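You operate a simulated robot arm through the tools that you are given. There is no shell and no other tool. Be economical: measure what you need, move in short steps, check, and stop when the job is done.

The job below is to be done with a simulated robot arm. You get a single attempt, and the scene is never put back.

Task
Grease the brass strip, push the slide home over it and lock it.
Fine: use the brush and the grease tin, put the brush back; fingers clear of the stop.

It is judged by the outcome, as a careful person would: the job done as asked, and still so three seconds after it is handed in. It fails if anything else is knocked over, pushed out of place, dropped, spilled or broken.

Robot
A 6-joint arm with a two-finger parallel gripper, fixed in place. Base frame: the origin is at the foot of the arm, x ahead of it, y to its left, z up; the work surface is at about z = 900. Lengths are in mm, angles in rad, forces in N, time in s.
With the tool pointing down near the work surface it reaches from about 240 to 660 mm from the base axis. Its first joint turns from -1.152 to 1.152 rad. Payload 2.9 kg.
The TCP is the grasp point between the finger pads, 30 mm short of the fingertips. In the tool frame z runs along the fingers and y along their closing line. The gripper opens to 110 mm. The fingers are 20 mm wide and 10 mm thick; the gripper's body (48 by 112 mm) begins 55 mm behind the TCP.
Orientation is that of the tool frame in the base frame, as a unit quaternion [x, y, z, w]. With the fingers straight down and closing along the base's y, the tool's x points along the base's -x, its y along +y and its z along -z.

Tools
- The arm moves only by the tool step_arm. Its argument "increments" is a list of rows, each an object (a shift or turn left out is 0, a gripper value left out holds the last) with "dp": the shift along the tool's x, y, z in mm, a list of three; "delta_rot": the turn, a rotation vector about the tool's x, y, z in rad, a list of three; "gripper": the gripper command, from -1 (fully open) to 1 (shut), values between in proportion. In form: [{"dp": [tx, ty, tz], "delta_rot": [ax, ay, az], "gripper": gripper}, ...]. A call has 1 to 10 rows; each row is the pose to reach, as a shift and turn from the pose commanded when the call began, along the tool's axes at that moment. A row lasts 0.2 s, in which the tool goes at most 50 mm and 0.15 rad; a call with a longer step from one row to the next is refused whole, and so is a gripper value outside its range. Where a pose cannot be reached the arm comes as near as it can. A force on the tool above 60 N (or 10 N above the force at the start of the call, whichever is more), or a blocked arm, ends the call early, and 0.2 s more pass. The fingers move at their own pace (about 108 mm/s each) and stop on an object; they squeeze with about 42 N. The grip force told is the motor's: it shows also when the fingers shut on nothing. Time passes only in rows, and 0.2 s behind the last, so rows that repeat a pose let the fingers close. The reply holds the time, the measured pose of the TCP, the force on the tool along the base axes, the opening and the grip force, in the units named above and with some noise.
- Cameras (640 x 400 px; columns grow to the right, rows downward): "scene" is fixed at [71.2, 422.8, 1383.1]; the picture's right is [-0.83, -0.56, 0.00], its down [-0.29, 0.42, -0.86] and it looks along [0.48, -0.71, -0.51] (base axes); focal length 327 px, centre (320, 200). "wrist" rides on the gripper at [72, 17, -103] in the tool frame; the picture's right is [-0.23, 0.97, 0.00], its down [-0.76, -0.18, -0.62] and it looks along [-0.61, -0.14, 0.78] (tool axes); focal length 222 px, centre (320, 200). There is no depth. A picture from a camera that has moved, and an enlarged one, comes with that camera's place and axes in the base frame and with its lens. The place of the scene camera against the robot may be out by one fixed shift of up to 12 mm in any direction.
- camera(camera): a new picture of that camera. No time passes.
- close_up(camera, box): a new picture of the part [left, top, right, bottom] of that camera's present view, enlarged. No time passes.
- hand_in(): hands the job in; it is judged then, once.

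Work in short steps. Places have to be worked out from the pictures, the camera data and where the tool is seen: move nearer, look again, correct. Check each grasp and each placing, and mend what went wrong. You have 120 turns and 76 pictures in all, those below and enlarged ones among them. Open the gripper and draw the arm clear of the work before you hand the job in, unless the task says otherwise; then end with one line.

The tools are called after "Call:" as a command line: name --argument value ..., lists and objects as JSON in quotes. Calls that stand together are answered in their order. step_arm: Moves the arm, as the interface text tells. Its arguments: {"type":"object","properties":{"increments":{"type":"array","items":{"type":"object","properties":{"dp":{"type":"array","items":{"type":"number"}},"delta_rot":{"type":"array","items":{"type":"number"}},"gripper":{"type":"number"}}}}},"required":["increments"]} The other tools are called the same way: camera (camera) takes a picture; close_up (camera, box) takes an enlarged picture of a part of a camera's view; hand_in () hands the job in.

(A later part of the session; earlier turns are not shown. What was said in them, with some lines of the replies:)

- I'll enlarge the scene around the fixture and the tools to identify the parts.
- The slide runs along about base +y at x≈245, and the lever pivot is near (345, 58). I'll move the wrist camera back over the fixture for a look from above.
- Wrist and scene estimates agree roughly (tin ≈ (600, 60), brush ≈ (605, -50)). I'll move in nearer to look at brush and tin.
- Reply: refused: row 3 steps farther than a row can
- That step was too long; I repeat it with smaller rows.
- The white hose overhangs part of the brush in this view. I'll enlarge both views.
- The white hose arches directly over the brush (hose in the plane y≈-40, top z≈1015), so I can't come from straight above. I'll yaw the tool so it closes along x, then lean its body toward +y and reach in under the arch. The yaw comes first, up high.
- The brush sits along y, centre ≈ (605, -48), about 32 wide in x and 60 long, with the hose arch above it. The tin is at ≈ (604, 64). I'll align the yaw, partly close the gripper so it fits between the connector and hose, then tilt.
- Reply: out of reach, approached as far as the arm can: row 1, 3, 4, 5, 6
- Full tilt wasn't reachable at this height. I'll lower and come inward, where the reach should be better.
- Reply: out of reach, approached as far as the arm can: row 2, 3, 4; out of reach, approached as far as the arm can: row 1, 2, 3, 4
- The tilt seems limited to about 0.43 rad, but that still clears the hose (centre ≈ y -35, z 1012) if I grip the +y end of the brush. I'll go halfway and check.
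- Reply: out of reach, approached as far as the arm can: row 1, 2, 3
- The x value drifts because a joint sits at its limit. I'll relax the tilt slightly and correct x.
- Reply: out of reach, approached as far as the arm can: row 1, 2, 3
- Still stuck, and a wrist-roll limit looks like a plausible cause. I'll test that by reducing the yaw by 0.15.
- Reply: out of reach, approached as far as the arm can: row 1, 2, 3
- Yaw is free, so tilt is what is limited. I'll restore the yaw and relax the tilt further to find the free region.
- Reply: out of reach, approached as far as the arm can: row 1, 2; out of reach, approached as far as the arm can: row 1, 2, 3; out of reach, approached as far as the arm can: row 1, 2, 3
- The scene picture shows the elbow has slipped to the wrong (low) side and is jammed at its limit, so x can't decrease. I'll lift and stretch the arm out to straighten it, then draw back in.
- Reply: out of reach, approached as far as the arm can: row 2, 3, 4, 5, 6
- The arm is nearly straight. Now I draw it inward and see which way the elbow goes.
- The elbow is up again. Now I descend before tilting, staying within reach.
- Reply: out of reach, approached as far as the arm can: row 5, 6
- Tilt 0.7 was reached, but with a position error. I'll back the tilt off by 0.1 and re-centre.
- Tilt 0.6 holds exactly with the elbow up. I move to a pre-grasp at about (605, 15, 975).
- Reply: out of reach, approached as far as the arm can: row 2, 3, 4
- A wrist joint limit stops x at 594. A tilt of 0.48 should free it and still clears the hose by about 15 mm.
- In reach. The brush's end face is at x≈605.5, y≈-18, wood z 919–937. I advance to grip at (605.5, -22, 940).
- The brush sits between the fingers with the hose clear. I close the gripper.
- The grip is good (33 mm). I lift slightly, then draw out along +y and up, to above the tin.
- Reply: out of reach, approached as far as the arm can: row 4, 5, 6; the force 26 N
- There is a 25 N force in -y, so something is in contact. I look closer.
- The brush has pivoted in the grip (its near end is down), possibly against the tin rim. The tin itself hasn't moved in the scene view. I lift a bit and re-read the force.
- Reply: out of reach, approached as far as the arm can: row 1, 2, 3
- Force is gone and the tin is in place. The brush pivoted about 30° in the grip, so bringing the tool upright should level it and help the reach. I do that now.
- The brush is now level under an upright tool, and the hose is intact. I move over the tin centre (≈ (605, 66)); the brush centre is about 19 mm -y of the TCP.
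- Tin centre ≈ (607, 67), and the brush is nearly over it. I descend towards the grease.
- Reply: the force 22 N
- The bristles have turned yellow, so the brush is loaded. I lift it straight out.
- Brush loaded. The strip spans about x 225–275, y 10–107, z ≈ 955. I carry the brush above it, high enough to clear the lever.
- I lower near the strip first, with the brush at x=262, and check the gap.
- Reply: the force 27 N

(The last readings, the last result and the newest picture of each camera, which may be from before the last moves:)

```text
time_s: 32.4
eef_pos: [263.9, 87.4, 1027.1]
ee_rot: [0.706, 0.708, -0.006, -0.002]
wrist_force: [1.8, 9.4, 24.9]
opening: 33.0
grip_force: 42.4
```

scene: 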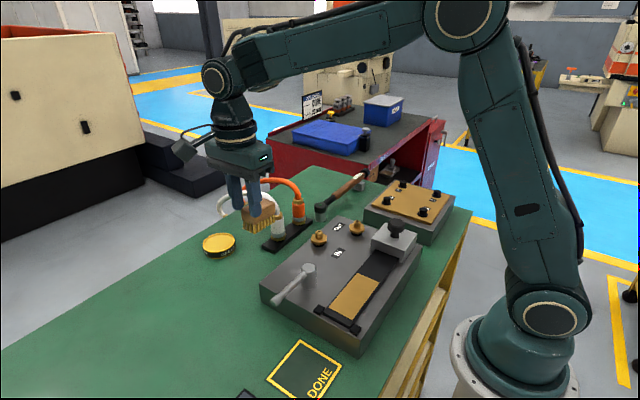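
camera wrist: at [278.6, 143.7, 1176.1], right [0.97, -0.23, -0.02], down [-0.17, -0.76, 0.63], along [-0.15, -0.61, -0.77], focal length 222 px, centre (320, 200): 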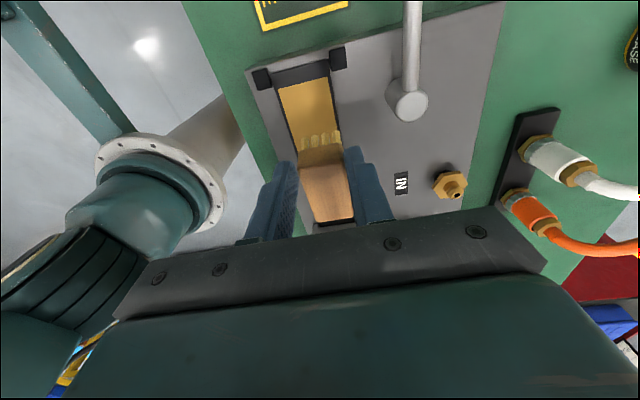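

Contact at TCP z≈1027 with 25 N. I ease off 1.5 mm and stroke along y at x≈264.

Call:
step_arm --increments '[{"dp": [0, 0, -1.5]}, {"dp": [-10, 0, -1.5]}, {"dp": [-20, 0, -1.5]}, {"dp": [-28, 0, -1.5]}, {"dp": [-18, 0, -1.5]}, {"dp": [-8, 0, -1.5]}, {"dp": [4, 0, -1.5]}, {"dp": [13, 0, -1.5]}]'

Call:
close_up --camera "scene" --box '[290, 210, 420, 330]'

Call:
close_up --camera "wrist" --box '[220, 20, 440, 240]'

```text
time_s: 34.2
eef_pos: [262.6, 98.1, 1026.0]
ee_rot: [0.707, 0.707, -0.01, -0.003]
wrist_force: [0.5, -4.4, 8.5]
opening: 32.7
grip_force: 41.7
```

```text
3.33 times, centred on (355, 270) of scene
camera zoom: at [71.2, 422.7, 1383.2], right [-0.83, -0.56, 0.0], down [-0.29, 0.42, -0.86], along [0.48, -0.71, -0.51], focal length 1090 px, centre (203, -33)
```

zoom: 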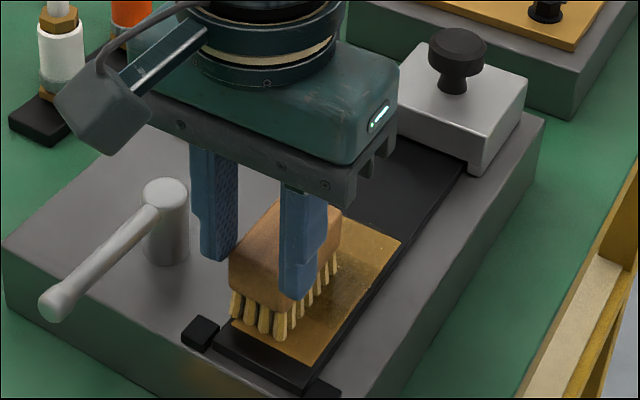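

```text
1.82 times, centred on (330, 130) of wrist
camera zoom: at [280.8, 172.8, 1129.5], right [0.97, -0.23, -0.02], down [-0.17, -0.76, 0.63], along [-0.16, -0.61, -0.77], focal length 404 px, centre (302, 327)
```

zoom: 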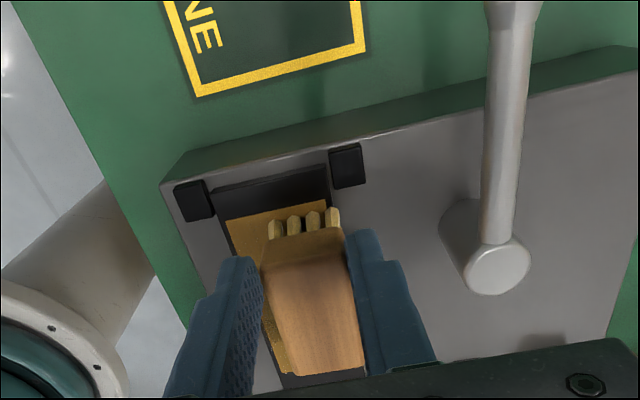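

The grease shows on the strip. I zigzag to cover the -x half as well, up to the ends.

Call:
step_arm --increments '[{"dp": [6, 0, 0.5]}, {"dp": [-10, -4, 0.5]}, {"dp": [-26, -8, 0.5]}, {"dp": [-42, -12, 0.5]}, {"dp": [-42, -20, 0.5]}, {"dp": [-26, -23, 0.5]}, {"dp": [-10, -23, 0.5]}, {"dp": [6, -23, 0.5]}, {"dp": [-15, -23, 0.5]}, {"dp": [-42, -23, 0.5]}]'

Call:
close_up --camera "scene" --box '[290, 210, 420, 330]'

Call:
close_up --camera "wrist" --box '[220, 20, 440, 240]'

```text
time_s: 36.4
eef_pos: [240.3, 56.8, 1026.6]
ee_rot: [0.706, 0.708, -0.009, -0.005]
wrist_force: [0.3, 0.8, 2.6]
opening: 33.0
grip_force: 42.1
```

```text
3.33 times, centred on (355, 270) of scene
camera zoom: at [71.2, 422.9, 1383.1], right [-0.83, -0.56, 0.0], down [-0.29, 0.42, -0.86], along [0.48, -0.71, -0.51], focal length 1090 px, centre (203, -33)
```

zoom: 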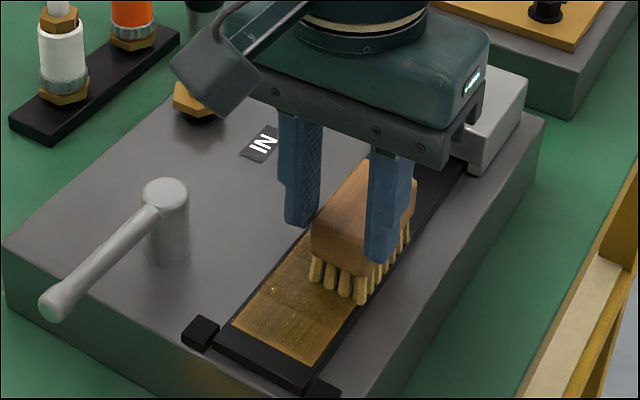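

```text
1.82 times, centred on (330, 130) of wrist
camera zoom: at [258.9, 130.1, 1129.2], right [0.97, -0.23, -0.02], down [-0.16, -0.76, 0.63], along [-0.15, -0.61, -0.77], focal length 404 px, centre (302, 327)
```

zoom: 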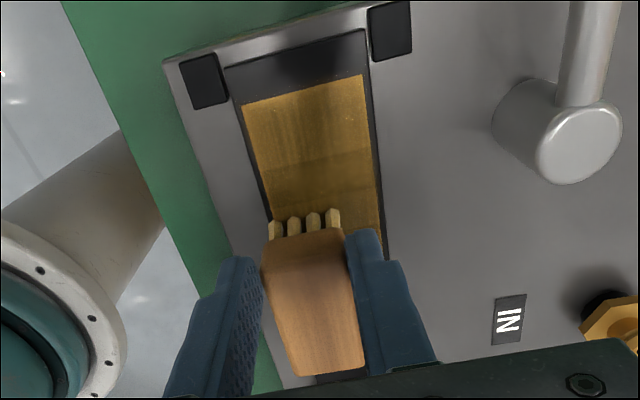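

Film is visible, but the +y third looks thinner, and the bristles only reach about TCP y-2. I do more strokes with a touch more pressure, reaching farther to +y.

Call:
step_arm --increments '[{"dp": [15, 0, 1.2]}, {"dp": [30, 0, 1.2]}, {"dp": [45, 0, 1.2]}, {"dp": [52, 0, 1.2]}, {"dp": [52, 12, 1.2]}, {"dp": [38, 23, 1.2]}, {"dp": [52, 23, 1.2]}, {"dp": [35, 23, 1.2]}, {"dp": [15, 23, 1.2]}, {"dp": [0, 23, 1.2]}]'

Call:
step_arm --increments '[{"dp": [0, -10, 0]}, {"dp": [0, -22, 0]}, {"dp": [0, -22, -20]}, {"dp": [-40, -22, -60]}, {"dp": [-80, -22, -60]}]'

Call:
close_up --camera "scene" --box '[290, 210, 420, 330]'

Call:
camera --camera "wrist"

```text
time_s: 38.6
eef_pos: [262.6, 56.6, 1023.8]
ee_rot: [0.706, 0.708, -0.009, -0.004]
wrist_force: [-0.1, 9.0, 23.2]
opening: 33.1
grip_force: 41.7
```

```text
refused: row 4 steps farther than a row can; nothing moved
```

```text
3.33 times, centred on (355, 270) of scene
camera zoom: at [71.0, 423.0, 1383.1], right [-0.83, -0.56, 0.0], down [-0.29, 0.42, -0.86], along [0.49, -0.71, -0.51], focal length 1090 px, centre (203, -33)
```

zoom: 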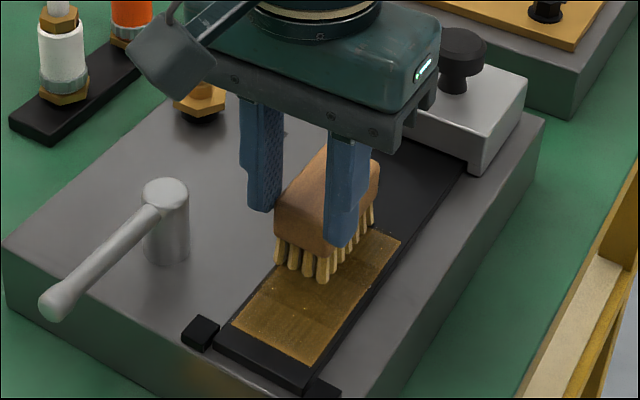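

```text
30 pictures are left
camera wrist: at [280.9, 129.7, 1127.1], right [0.97, -0.22, -0.01], down [-0.17, -0.76, 0.63], along [-0.15, -0.61, -0.78], focal length 222 px, centre (320, 200)
```

wrist: 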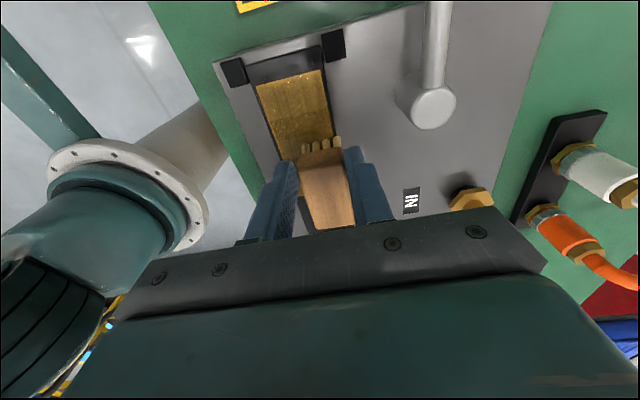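

Coverage is good, but the end zones look lighter than the middle, so I do one more round concentrated on both ends.

Call:
step_arm --increments '[{"dp": [-18, 0, -0.5]}, {"dp": [-3, -10, -0.5]}, {"dp": [-18, -22, -0.5]}, {"dp": [0, -22, -0.5]}, {"dp": [25, -22, -0.5]}, {"dp": [45, -22, -0.5]}, {"dp": [54, -12, -0.5]}, {"dp": [38, 0, -0.5]}, {"dp": [54, 0, -0.5]}, {"dp": [38, -22, -0.5]}]'

Call:
step_arm --increments '[{"dp": [16, 0, 0]}, {"dp": [-10, 5, 0]}, {"dp": [-35, 10, 0]}, {"dp": [-56, 10, 0]}, {"dp": [-56, 10, -20]}, {"dp": [-56, 10, -60]}, {"dp": [-70, 30, -80]}]'

Call:
camera --camera "wrist"

Call:
close_up --camera "scene" --box '[290, 210, 420, 330]'

```text
time_s: 40.8
eef_pos: [238.4, 94.4, 1026.0]
ee_rot: [0.706, 0.708, -0.008, -0.004]
wrist_force: [-0.3, 0.4, -0.6]
opening: 32.8
grip_force: 42.1
```

```text
time_s: 42.4
eef_pos: [270.3, 25.5, 1105.6]
ee_rot: [0.706, 0.708, -0.009, -0.003]
wrist_force: [0.8, 0.2, 0.3]
opening: 32.9
grip_force: 41.7
```

```text
29 pictures are left
camera wrist: at [288.5, 98.7, 1208.9], right [0.97, -0.23, -0.02], down [-0.17, -0.76, 0.63], along [-0.15, -0.61, -0.77], focal length 222 px, centre (320, 200)
```

wrist: 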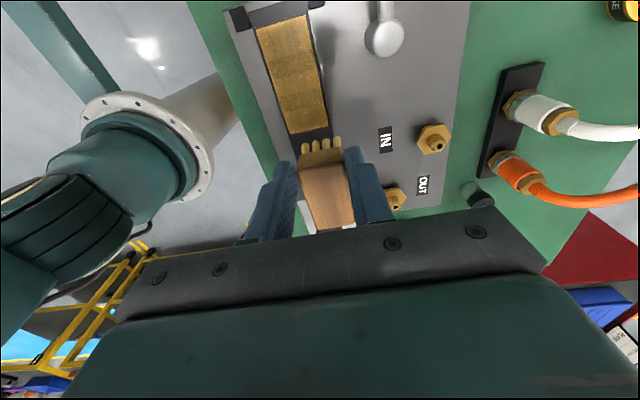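

```text
3.33 times, centred on (355, 270) of scene
camera zoom: at [71.2, 422.8, 1383.1], right [-0.83, -0.56, 0.0], down [-0.29, 0.42, -0.86], along [0.48, -0.71, -0.51], focal length 1090 px, centre (203, -33)
```

zoom: 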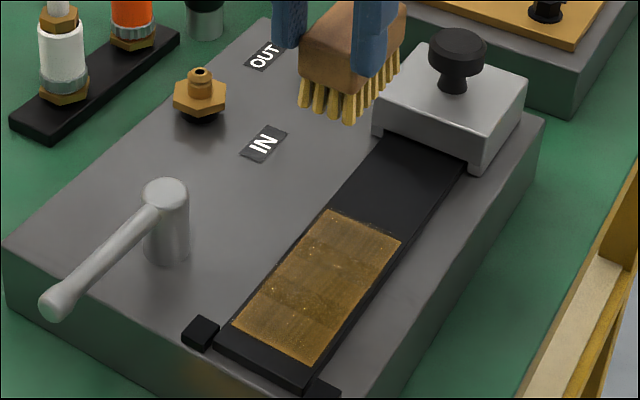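

The strip is uniformly coated. To get the brush back under the hose I need the tilted grip again, so I first park the brush on the clear table at about (500, 70).

Call:
step_arm --increments '[{"dp": [12, 40, 0]}, {"dp": [25, 80, 0]}, {"dp": [40, 120, 0]}, {"dp": [55, 160, 0]}, {"dp": [74, 200, 0]}, {"dp": [74, 230, 20]}, {"dp": [74, 230, 60]}, {"dp": [74, 230, 100]}, {"dp": [74, 230, 122]}, {"dp": [74, 230, 122]}]'

Call:
close_up --camera "scene" --box '[180, 170, 320, 280]'

```text
time_s: 44.6
eef_pos: [499.9, 101.9, 978.3]
ee_rot: [0.707, 0.707, -0.009, -0.004]
wrist_force: [0.4, 0.7, -1.0]
opening: 33.2
grip_force: 41.7
```

```text
3.64 times, centred on (250, 225) of scene
camera zoom: at [71.3, 422.8, 1383.1], right [-0.83, -0.56, 0.0], down [-0.29, 0.42, -0.86], along [0.48, -0.71, -0.51], focal length 1190 px, centre (574, 109)
```

zoom: 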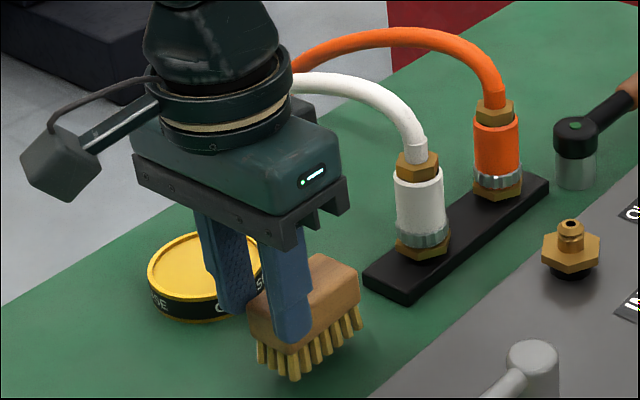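

It is close to the table. I descend gently until contact.

Call:
step_arm --increments '[{"dp": [0, 0, 4]}, {"dp": [0, 0, 7]}]'

```text
time_s: 45.2
eef_pos: [500.7, 99.4, 971.4]
ee_rot: [0.707, 0.708, -0.009, -0.004]
wrist_force: [-0.5, 0.3, -0.6]
opening: 33.1
grip_force: 41.9
```

Call:
step_arm --increments '[{"dp": [0, 0, 3]}, {"dp": [0, 0, 5]}]'

```text
time_s: 45.8
eef_pos: [499.1, 99.9, 967.2]
ee_rot: [0.706, 0.708, -0.008, -0.003]
wrist_force: [0.0, -0.8, -0.5]
opening: 33.2
grip_force: 42.0
```

Call:
step_arm --increments '[{"dp": [0, 0, 2]}, {"dp": [0, 0, 4]}]'

```text
time_s: 46.4
eef_pos: [499.8, 99.7, 965.9]
ee_rot: [0.707, 0.708, -0.007, -0.002]
wrist_force: [-11.4, -2.7, 36.0]
opening: 32.9
grip_force: 41.5
```

Contact at z≈966. I back off a little, then open and rise.

Call:
step_arm --increments '[{"dp": [0, 0, -2]}, {"dp": [0, 0, -2], "gripper": -0.09}, {"dp": [0, 0, -2], "gripper": -0.09}, {"dp": [0, 0, -30]}, {"dp": [5, 0, -70]}]'

Call:
camera --camera "wrist"

Call:
close_up --camera "scene" --box '[180, 170, 320, 280]'

```text
time_s: 47.6
eef_pos: [501.3, 105.2, 1031.1]
ee_rot: [0.706, 0.708, -0.009, -0.004]
wrist_force: [-0.7, -0.5, -0.8]
opening: 59.9
grip_force: 0.0
```

```text
26 pictures are left
camera wrist: at [519.8, 178.4, 1134.4], right [0.97, -0.23, -0.02], down [-0.17, -0.76, 0.63], along [-0.16, -0.61, -0.77], focal length 222 px, centre (320, 200)
```

wrist: 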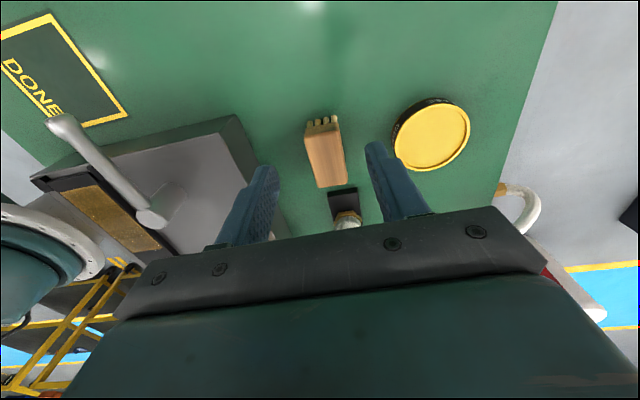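

```text
3.64 times, centred on (250, 225) of scene
camera zoom: at [71.2, 422.8, 1383.1], right [-0.83, -0.56, 0.0], down [-0.29, 0.42, -0.86], along [0.48, -0.71, -0.51], focal length 1190 px, centre (574, 109)
```

zoom: 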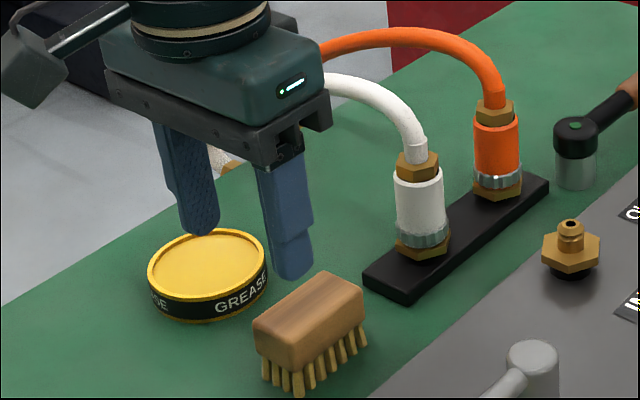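

The brush stands level at about (499.5, 71), its +y end at y≈96. I tilt again, to a pre-grasp on the same approach line as before.

Call:
step_arm --increments '[{"dp": [6, -1, 5], "delta_rot": [0, -0.12, 0]}, {"dp": [13, -1.5, 10], "delta_rot": [0, -0.24, 0]}, {"dp": [13, -1.5, 20], "delta_rot": [0, -0.36, 0]}, {"dp": [13, -1.5, 38], "delta_rot": [0, -0.47, 0]}, {"dp": [13, -1.5, 38], "delta_rot": [0, -0.47, 0]}]'

```text
time_s: 48.8
eef_pos: [499.9, 118.8, 994.9]
ee_rot: [0.685, 0.689, -0.174, 0.162]
wrist_force: [0.3, 0.2, -0.4]
opening: 59.9
grip_force: 0.0
```

Call:
step_arm --increments '[{"dp": [0.5, 0.5, 20]}, {"dp": [1, 0.5, 40]}, {"dp": [1.3, 0.5, 61]}, {"dp": [1.3, 0.5, 61]}]'

Call:
camera --camera "wrist"

Call:
close_up --camera "scene" --box '[180, 170, 320, 280]'

```text
time_s: 49.8
eef_pos: [499.0, 91.3, 937.6]
ee_rot: [0.685, 0.689, -0.173, 0.162]
wrist_force: [-0.9, 0.3, 1.1]
opening: 59.9
grip_force: 0.1
```

```text
24 pictures are left
camera wrist: at [516.2, 202.3, 996.8], right [0.98, -0.2, 0.09], down [-0.16, -0.39, 0.91], along [-0.15, -0.9, -0.41], focal length 222 px, centre (320, 200)
```

wrist: 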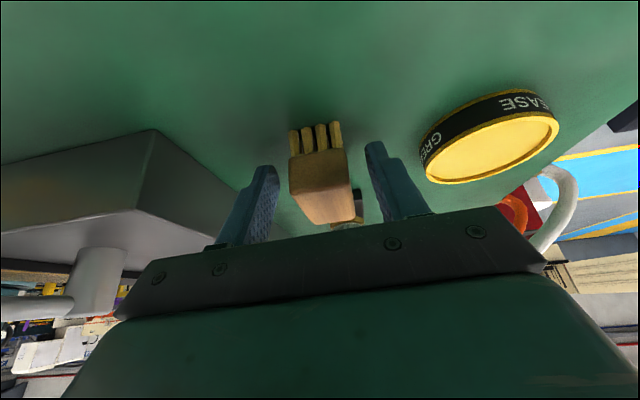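

```text
3.64 times, centred on (250, 225) of scene
camera zoom: at [71.2, 422.8, 1383.1], right [-0.83, -0.56, 0.0], down [-0.29, 0.42, -0.86], along [0.48, -0.71, -0.51], focal length 1190 px, centre (574, 109)
```

zoom: 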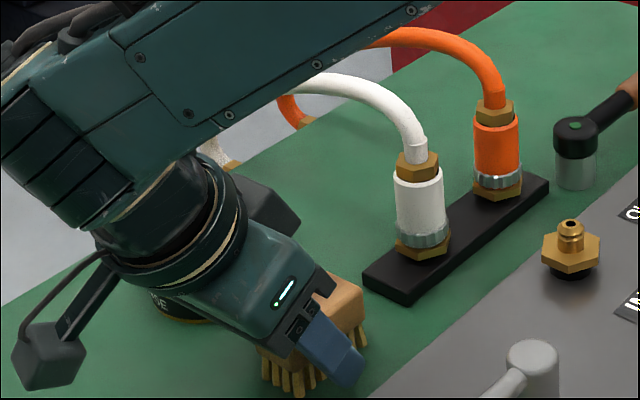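

The view matches the original grasp. I close, lift 27 mm and move diagonally between the connector and the tin to about (550, 30).

Call:
step_arm --increments '[{"gripper": 0.3}, {"gripper": 1}, {"gripper": 1}, {"dp": [-4, 0, -8]}, {"dp": [-12.5, -0.5, -23.9]}, {"dp": [-39.3, 24.5, -10.4]}, {"dp": [-66.9, 50.5, 3.6]}, {"dp": [-66.9, 50.5, 3.6]}]'

Call:
camera --camera "wrist"

Call:
close_up --camera "scene" --box '[180, 170, 320, 280]'

```text
time_s: 51.6
eef_pos: [551.1, 30.2, 968.7]
ee_rot: [0.685, 0.689, -0.173, 0.161]
wrist_force: [-0.4, -0.7, -0.4]
opening: 33.1
grip_force: 42.1
```

```text
22 pictures are left
camera wrist: at [568.3, 142.3, 1027.1], right [0.98, -0.2, 0.09], down [-0.16, -0.39, 0.91], along [-0.15, -0.9, -0.41], focal length 222 px, centre (320, 200)
```

wrist: 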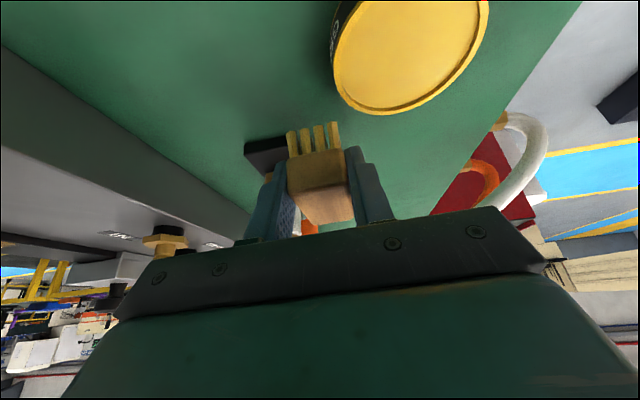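

```text
3.64 times, centred on (250, 225) of scene
camera zoom: at [71.3, 422.8, 1383.1], right [-0.83, -0.56, 0.0], down [-0.29, 0.42, -0.86], along [0.48, -0.71, -0.51], focal length 1190 px, centre (574, 109)
```

zoom: 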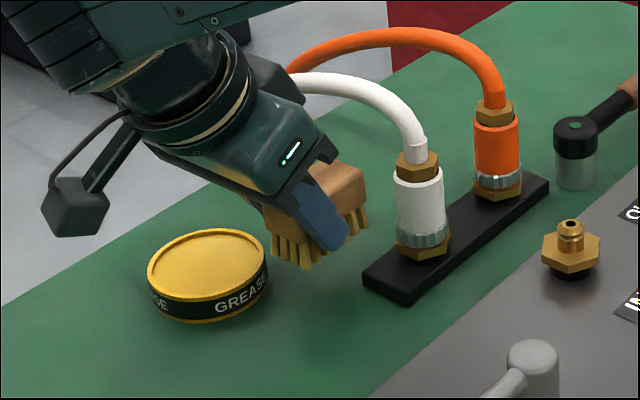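

The brush is still held nearly level and clear of tin and connector. I slide it in under the hose.

Call:
step_arm --increments '[{"dp": [-19, 26.5, 10.7]}, {"dp": [-38.5, 53, 21.4]}, {"dp": [-38, 54, 32]}, {"dp": [-36.9, 55.4, 43]}, {"dp": [-36.9, 55.4, 43]}]'

Call:
close_up --camera "scene" --box '[180, 160, 320, 270]'

```text
time_s: 52.8
eef_pos: [603.4, -21.8, 945.6]
ee_rot: [0.685, 0.689, -0.173, 0.162]
wrist_force: [0.8, -1.1, -0.4]
opening: 33.2
grip_force: 42.1
```

```text
3.64 times, centred on (250, 215) of scene
camera zoom: at [71.3, 422.8, 1383.1], right [-0.83, -0.56, 0.0], down [-0.29, 0.42, -0.86], along [0.48, -0.71, -0.51], focal length 1190 px, centre (574, 146)
```

zoom: 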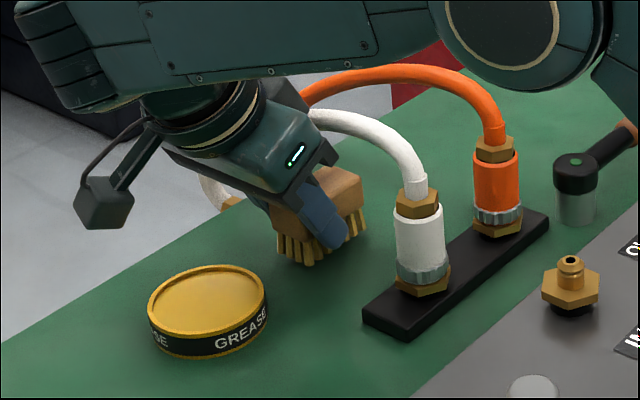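

Clear so far, with 6–7 mm left to set down. I lower gently.

Call:
step_arm --increments '[{"dp": [1.4, 2, 2.7]}, {"dp": [2.5, 2, 5]}, {"dp": [2.9, 2, 5.8]}]'

```text
time_s: 53.6
eef_pos: [607.4, -22.8, 938.5]
ee_rot: [0.685, 0.689, -0.174, 0.162]
wrist_force: [0.8, 0.0, 0.3]
opening: 33.3
grip_force: 42.2
```

Call:
step_arm --increments '[{"dp": [0.6, -1, 1.3]}, {"dp": [0.9, -1, 1.8]}]'

```text
time_s: 54.2
eef_pos: [605.7, -22.5, 936.8]
ee_rot: [0.686, 0.688, -0.172, 0.163]
wrist_force: [2.9, -2.1, 10.7]
opening: 33.1
grip_force: 42.6
```

Set down with 10 N. I release and withdraw along the tool axis and towards +y.

Call:
step_arm --increments '[{"gripper": 0.4}, {"gripper": -0.09}, {"gripper": -0.09}, {"dp": [4, 0, -25]}, {"dp": [10, 0, -55]}, {"dp": [20, -25, -85]}]'

Call:
close_up --camera "scene" --box '[180, 160, 320, 270]'

Call:
camera --camera "wrist"

```text
time_s: 55.6
eef_pos: [582.4, 35.4, 1001.7]
ee_rot: [0.685, 0.689, -0.172, 0.161]
wrist_force: [-0.1, -0.6, 0.9]
opening: 59.8
grip_force: 0.1
out of reach, approached as far as the arm can: row 5
```

```text
3.64 times, centred on (250, 215) of scene
camera zoom: at [71.3, 422.8, 1383.1], right [-0.83, -0.56, 0.0], down [-0.29, 0.42, -0.86], along [0.48, -0.71, -0.51], focal length 1190 px, centre (574, 146)
```

zoom: 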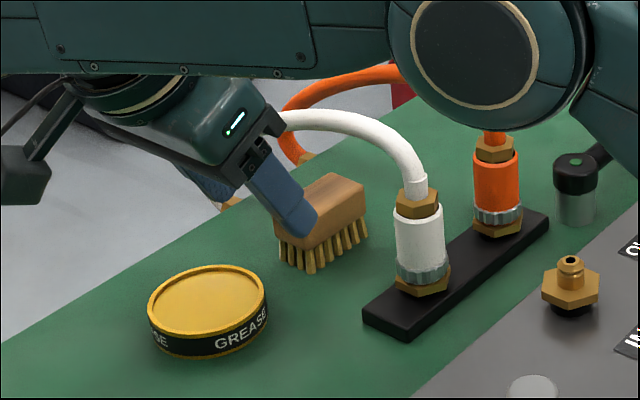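

```text
18 pictures are left
camera wrist: at [599.2, 146.9, 1060.1], right [0.98, -0.2, 0.09], down [-0.16, -0.39, 0.91], along [-0.15, -0.9, -0.41], focal length 222 px, centre (320, 200)
```

wrist: 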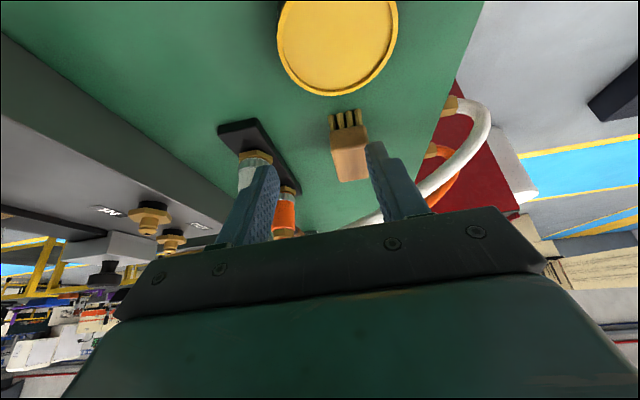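

The brush is back in place, within about 2 mm of the original pixels. I bring the tool upright while raising and retracting.

Call:
step_arm --increments '[{"dp": [-3, -20, -15], "delta_rot": [0, 0.12, 0]}, {"dp": [-6, -40, -30], "delta_rot": [0, 0.24, 0]}, {"dp": [-8, -60, -45], "delta_rot": [0, 0.36, 0]}, {"dp": [-10, -81, -61], "delta_rot": [0, 0.47, 0]}, {"dp": [-20, -100, -90], "delta_rot": [0, 0.48, 0]}, {"dp": [-20, -100, -90], "delta_rot": [0, 0.48, 0]}]'

Call:
close_up --camera "scene" --box '[260, 200, 430, 360]'

```text
time_s: 57.0
eef_pos: [481.8, 59.2, 1093.0]
ee_rot: [0.707, 0.707, -0.006, -0.009]
wrist_force: [0.3, 0.1, 0.1]
opening: 60.1
grip_force: 0.0
```

```text
2.50 times, centred on (345, 280) of scene
camera zoom: at [71.2, 422.8, 1383.1], right [-0.83, -0.56, 0.0], down [-0.29, 0.42, -0.86], along [0.48, -0.71, -0.51], focal length 818 px, centre (258, 0)
```

zoom: 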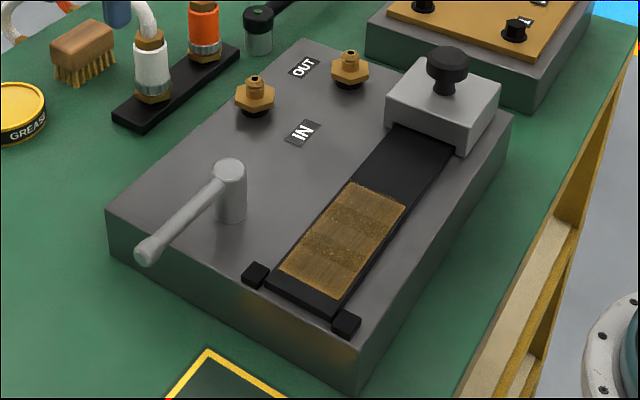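

Everything is in order. Next is the slide knob at about (249, -108), top z≈1020. I move above it for a look.

Call:
step_arm --increments '[{"dp": [-26, -38, 0]}, {"dp": [-53, -76, 0]}, {"dp": [-80, -114, 0]}, {"dp": [-107, -152, 0]}, {"dp": [-134, -190, 0]}, {"dp": [-160, -228, 0]}, {"dp": [-167, -233, 0]}, {"dp": [-167, -233, 0]}]'

Call:
camera --camera "wrist"

```text
time_s: 58.8
eef_pos: [249.5, -110.5, 1095.7]
ee_rot: [0.707, 0.708, -0.005, -0.007]
wrist_force: [-0.3, -0.3, 0.3]
opening: 60.2
grip_force: 0.1
```

```text
16 pictures are left
camera wrist: at [267.6, -36.9, 1200.2], right [0.97, -0.23, -0.02], down [-0.17, -0.76, 0.62], along [-0.15, -0.61, -0.78], focal length 222 px, centre (320, 200)
```

wrist: 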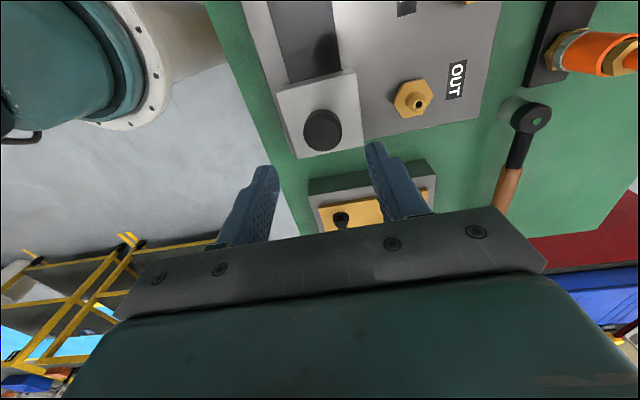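

The knob is at ≈ (251, -106), about 32 mm in diameter. I lower the fingers around it with the tips still above the block, then close.

Call:
step_arm --increments '[{"dp": [4, 1.5, 20]}, {"dp": [4.5, 1.5, 45]}, {"dp": [4.5, 1.5, 63]}, {"dp": [4.5, 1.5, 66]}, {"dp": [4.5, 1.5, 66]}]'

Call:
close_up --camera "scene" --box '[320, 170, 460, 270]'

```text
time_s: 60.0
eef_pos: [249.3, -104.6, 1031.2]
ee_rot: [0.707, 0.707, -0.006, -0.007]
wrist_force: [-0.5, -0.7, 1.2]
opening: 60.2
grip_force: 0.0
```

```text
4.00 times, centred on (390, 220) of scene
camera zoom: at [71.2, 422.8, 1383.1], right [-0.83, -0.56, 0.0], down [-0.29, 0.42, -0.86], along [0.48, -0.71, -0.51], focal length 1309 px, centre (40, 120)
```

zoom: 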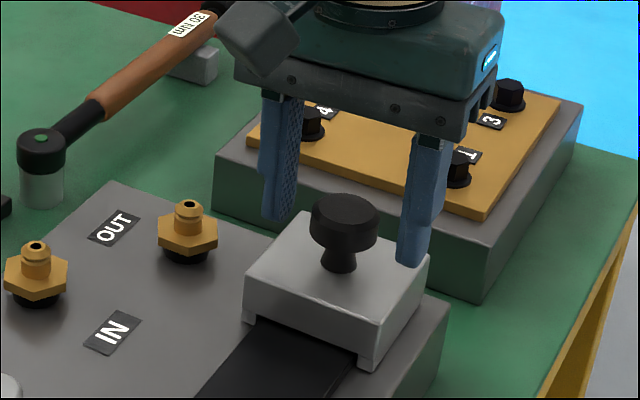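

The tips are at about the bottom of the knob head, above the block. I close on the knob.

Call:
step_arm --increments '[{"gripper": 0.2}, {"gripper": 1}, {"gripper": 1}]'

```text
time_s: 60.8
eef_pos: [250.7, -106.1, 1033.1]
ee_rot: [0.706, 0.708, -0.005, -0.007]
wrist_force: [11.4, -0.3, -10.7]
opening: 32.0
grip_force: 44.8
```

Knob gripped. I slide toward +y, in moderate steps.

Call:
step_arm --increments '[{"dp": [8, 1, 0]}, {"dp": [20, 1, 0]}, {"dp": [35, 1, 0]}, {"dp": [50, 1, 0]}, {"dp": [65, 1, 0]}, {"dp": [80, 1, 0]}, {"dp": [95, 1, 0]}, {"dp": [110, 1, 0]}, {"dp": [125, 1, 0]}, {"dp": [140, 1, 0]}]'

Call:
close_up --camera "scene" --box '[270, 190, 430, 340]'

```text
time_s: 63.0
eef_pos: [250.4, 35.0, 1030.2]
ee_rot: [0.707, 0.707, -0.007, -0.008]
wrist_force: [-24.5, -2.1, 38.1]
opening: 32.2
grip_force: 45.0
```

```text
2.67 times, centred on (350, 265) of scene
camera zoom: at [70.2, 422.7, 1383.2], right [-0.83, -0.56, 0.0], down [-0.29, 0.42, -0.86], along [0.49, -0.71, -0.51], focal length 872 px, centre (240, 27)
```

zoom: 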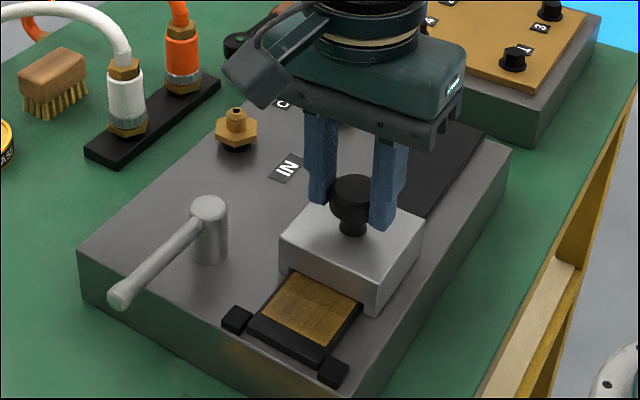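

It slides well over the greased strip. I relieve the side and down load, and continue to the stop.

Call:
step_arm --increments '[{"dp": [8, -1, -1]}, {"dp": [18, -1, -1.2]}, {"dp": [28, -1, -1.2]}, {"dp": [35, -1, -1.2]}]'

```text
time_s: 64.0
eef_pos: [250.4, 70.7, 1033.0]
ee_rot: [0.707, 0.707, -0.006, -0.007]
wrist_force: [12.8, -2.6, -38.4]
opening: 32.2
grip_force: 45.2
```

Call:
step_arm --increments '[{"dp": [4, 0.3, 0.8]}, {"dp": [8, 0.3, 0.8]}, {"dp": [12, 0.3, 0.8]}]'

Call:
close_up --camera "scene" --box '[270, 190, 430, 340]'

```text
time_s: 64.8
eef_pos: [251.2, 77.5, 1030.8]
ee_rot: [0.711, 0.703, -0.008, -0.004]
wrist_force: [4.8, -37.7, 5.1]
opening: 32.0
grip_force: 45.4
```

```text
2.67 times, centred on (350, 265) of scene
camera zoom: at [71.3, 421.7, 1383.5], right [-0.83, -0.56, 0.0], down [-0.29, 0.42, -0.86], along [0.48, -0.71, -0.51], focal length 872 px, centre (240, 27)
```

zoom: 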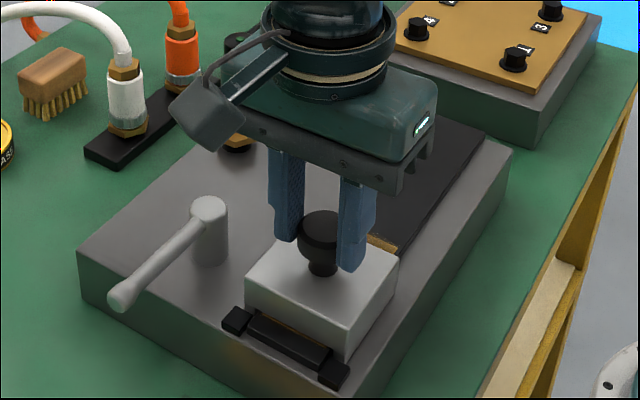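

The slide is against the stop (38 N at y≈77.5). I relax the push without pulling back, open and rise.

Call:
step_arm --increments '[{"dp": [-2, 0, 0]}, {"dp": [-2, 0, 0], "gripper": -0.09}, {"dp": [-2, 0, 0], "gripper": -0.09}, {"dp": [-2, 0, -30]}, {"dp": [-2, 0, -75]}, {"dp": [-20, 30, -110]}]'

Call:
camera --camera "wrist"

Call:
close_up --camera "scene" --box '[260, 230, 400, 340]'

```text
time_s: 66.2
eef_pos: [281.4, 58.0, 1143.1]
ee_rot: [0.707, 0.707, -0.006, -0.007]
wrist_force: [0.7, -0.3, 1.2]
opening: 59.8
grip_force: 0.1
```

```text
12 pictures are left
camera wrist: at [299.6, 131.0, 1246.8], right [0.97, -0.23, -0.02], down [-0.17, -0.76, 0.62], along [-0.15, -0.61, -0.78], focal length 222 px, centre (320, 200)
```

wrist: 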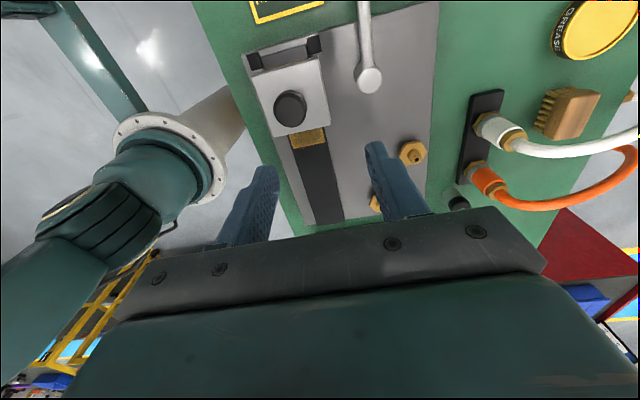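

```text
3.64 times, centred on (330, 285) of scene
camera zoom: at [71.2, 422.8, 1383.1], right [-0.83, -0.56, 0.0], down [-0.29, 0.42, -0.86], along [0.48, -0.71, -0.51], focal length 1190 px, centre (284, -109)
```

zoom: 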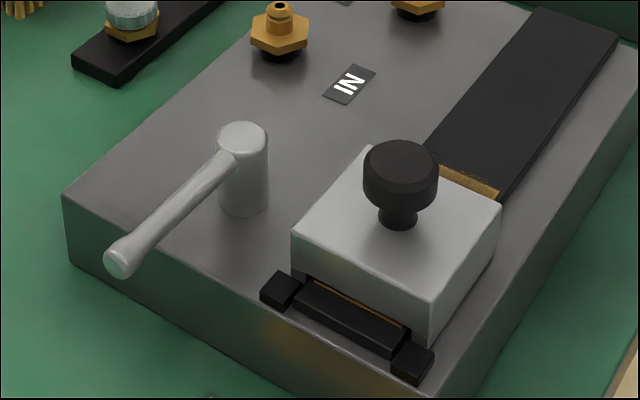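

The slide is home. The lever arm runs from the pivot at (333, 78) to its tip at (335, 167), at z≈998. I'll push it with closed fingers from its +x side toward the slide, with tips at z≈990, well above the stops. First I position there.

Call:
step_arm --increments '[{"dp": [30, 25, 0], "gripper": 1}, {"dp": [60, 50, 0]}, {"dp": [90, 75, 0]}, {"dp": [100, 86, 30]}, {"dp": [100, 86, 70]}, {"dp": [100, 86, 105]}, {"dp": [100, 86, 122]}, {"dp": [100, 86, 122]}]'

Call:
close_up --camera "scene" --box '[230, 210, 400, 350]'

```text
time_s: 68.0
eef_pos: [364.3, 159.3, 1019.4]
ee_rot: [0.707, 0.707, -0.005, -0.006]
wrist_force: [-0.4, 0.4, 0.1]
opening: 0.0
grip_force: 38.0
```

```text
2.86 times, centred on (315, 280) of scene
camera zoom: at [71.2, 422.8, 1383.1], right [-0.83, -0.56, 0.0], down [-0.29, 0.42, -0.86], along [0.48, -0.71, -0.51], focal length 935 px, centre (334, -29)
```

zoom: 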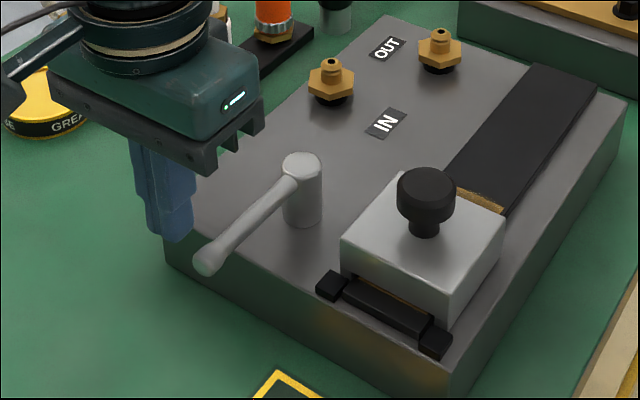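

Fingers are placed beside the lever. I push gently toward -x and watch the force.

Call:
step_arm --increments '[{"dp": [0, -8, 0]}, {"dp": [0, -15, 0]}, {"dp": [0.5, -22, 0]}, {"dp": [0.5, -28, 0]}]'

Call:
close_up --camera "scene" --box '[230, 210, 400, 350]'

```text
time_s: 68.9
eef_pos: [350.0, 162.0, 1021.5]
ee_rot: [0.713, 0.701, 0.006, 0.002]
wrist_force: [17.6, -3.8, -11.2]
opening: 0.0
grip_force: 37.6
stopped in row 4: the force on the tool passed its limit (the readings are from after the stop); the commanded pose is now the measured one
```

```text
2.86 times, centred on (315, 280) of scene
camera zoom: at [71.9, 422.8, 1383.1], right [-0.83, -0.56, 0.0], down [-0.29, 0.42, -0.86], along [0.48, -0.71, -0.51], focal length 935 px, centre (334, -29)
```

zoom: 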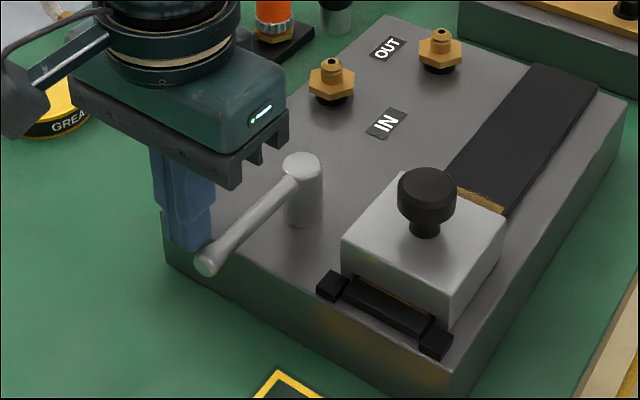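

The lever doesn't yield that way (over 60 N, no motion), so that is its end stop. I back off, hop over it and try the other direction.

Call:
step_arm --increments '[{"dp": [0, 6, 0]}, {"dp": [0, 10, -25]}, {"dp": [0, 0, -50]}, {"dp": [0, -25, -50]}, {"dp": [0, -46, -35]}, {"dp": [0, -46, 0]}, {"dp": [0, -46, 2]}]'

Call:
step_arm --increments '[{"dp": [0, 8, 0]}, {"dp": [0, 16, 0]}, {"dp": [0, 24, 0]}, {"dp": [0, 32, 0]}]'

Call:
close_up --camera "scene" --box '[230, 210, 400, 350]'

```text
time_s: 70.5
eef_pos: [300.6, 161.8, 1019.9]
ee_rot: [0.712, 0.703, 0.003, 0.0]
wrist_force: [0.0, -0.1, -0.5]
opening: 0.0
grip_force: 37.3
```

```text
time_s: 71.5
eef_pos: [334.3, 160.5, 1020.5]
ee_rot: [0.71, 0.704, 0.003, -0.001]
wrist_force: [-0.6, 2.7, -0.6]
opening: 0.0
grip_force: 38.1
```

```text
2.86 times, centred on (315, 280) of scene
camera zoom: at [71.2, 422.9, 1383.1], right [-0.83, -0.56, 0.0], down [-0.29, 0.42, -0.86], along [0.48, -0.71, -0.51], focal length 935 px, centre (334, -29)
```

zoom: 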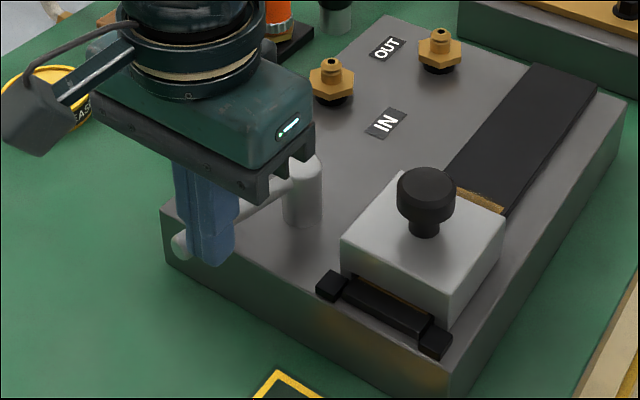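

It turns freely this way. I follow the arc around the pivot.

Call:
step_arm --increments '[{"dp": [-2, 12, 0]}, {"dp": [-4, 23, 0]}, {"dp": [-8, 33, 0]}, {"dp": [-13, 43, 0]}, {"dp": [-20, 51, 0]}, {"dp": [-27, 59, 0]}, {"dp": [-35, 65, 0]}, {"dp": [-44, 71, 0]}]'

Call:
close_up --camera "scene" --box '[230, 210, 400, 350]'

```text
time_s: 73.3
eef_pos: [406.4, 114.3, 1017.7]
ee_rot: [0.711, 0.703, 0.003, -0.001]
wrist_force: [-0.7, 0.0, 0.0]
opening: 0.0
grip_force: 38.1
```

```text
2.86 times, centred on (315, 280) of scene
camera zoom: at [71.2, 422.8, 1383.1], right [-0.83, -0.56, 0.0], down [-0.29, 0.42, -0.86], along [0.48, -0.71, -0.51], focal length 935 px, centre (334, -29)
```

zoom: 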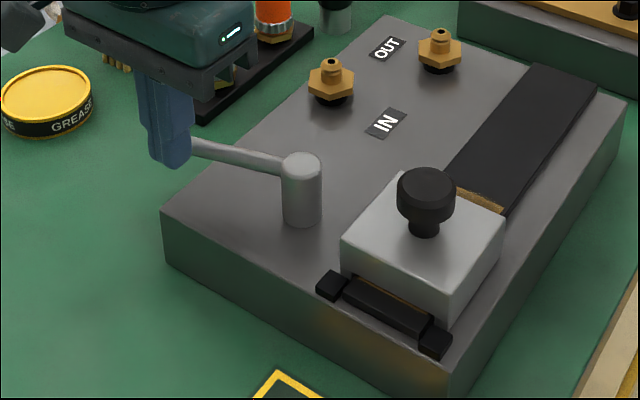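

About 70° so far and still free. I continue until it meets its limit.

Call:
step_arm --increments '[{"dp": [-6, 3, 0]}, {"dp": [-12, 5, 0]}, {"dp": [-18, 6.6, 0]}, {"dp": [-23, 7.5, 0]}, {"dp": [-28, 8, 0]}, {"dp": [-33, 8.5, 0]}]'

```text
time_s: 74.7
eef_pos: [412.1, 90.1, 1019.5]
ee_rot: [0.703, 0.711, 0.008, -0.003]
wrist_force: [-3.4, 53.1, 7.1]
opening: 0.1
grip_force: 37.9
```

It hit a firm end stop at about 90° (53 N). I back off, rise clear and check everything.

Call:
step_arm --increments '[{"dp": [15, 0, 0]}, {"dp": [30, 0, 0]}, {"dp": [30, 0, -40]}, {"dp": [30, 0, -85]}, {"dp": [30, 20, -125]}, {"dp": [30, 20, -125], "gripper": -1}, {"dp": [30, 20, -125], "gripper": -1}]'

Call:
camera --camera "scene"

Call:
close_up --camera "scene" --box '[230, 210, 400, 350]'

```text
time_s: 76.3
eef_pos: [433.5, 112.1, 1143.2]
ee_rot: [0.712, 0.703, 0.003, -0.001]
wrist_force: [-0.1, -0.2, 0.1]
opening: 109.8
grip_force: 0.0
```

```text
6 pictures are left
```

scene: 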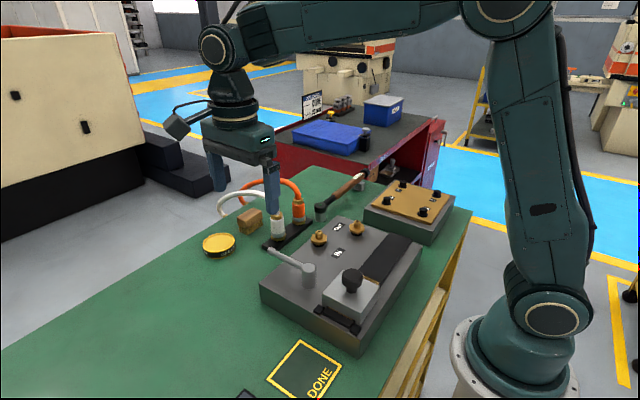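

```text
2.86 times, centred on (315, 280) of scene
camera zoom: at [71.2, 422.8, 1383.1], right [-0.83, -0.56, 0.0], down [-0.29, 0.42, -0.86], along [0.48, -0.71, -0.51], focal length 935 px, centre (334, -29)
```

zoom: 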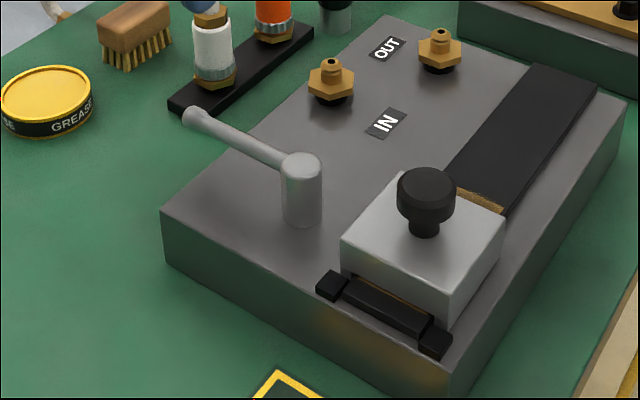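

The lever is turned 90° and the rest is in place. One last close check that the slide is seated on the stops.

Call:
close_up --camera "scene" --box '[305, 255, 385, 310]'

```text
7.27 times, centred on (345, 282) of scene
camera zoom: at [71.2, 422.8, 1383.1], right [-0.83, -0.56, 0.0], down [-0.29, 0.42, -0.86], along [0.48, -0.71, -0.51], focal length 2379 px, centre (138, -400)
```

zoom: 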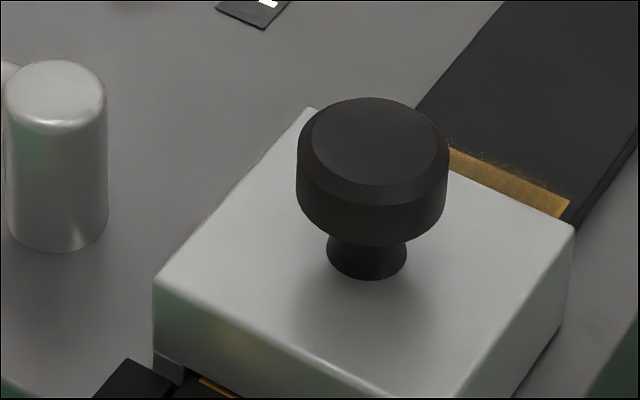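

The block foot is up against the stop, the lever is locked, the brush is back in its place and the arm is clear. I hand in.

Call:
hand_in

```text
The job is handed in.
```

The brass strip is greased, the slide is pushed home against the stops, the lever is turned about 90° to its far end stop to lock it, and the brush is back under the hose beside the tin.
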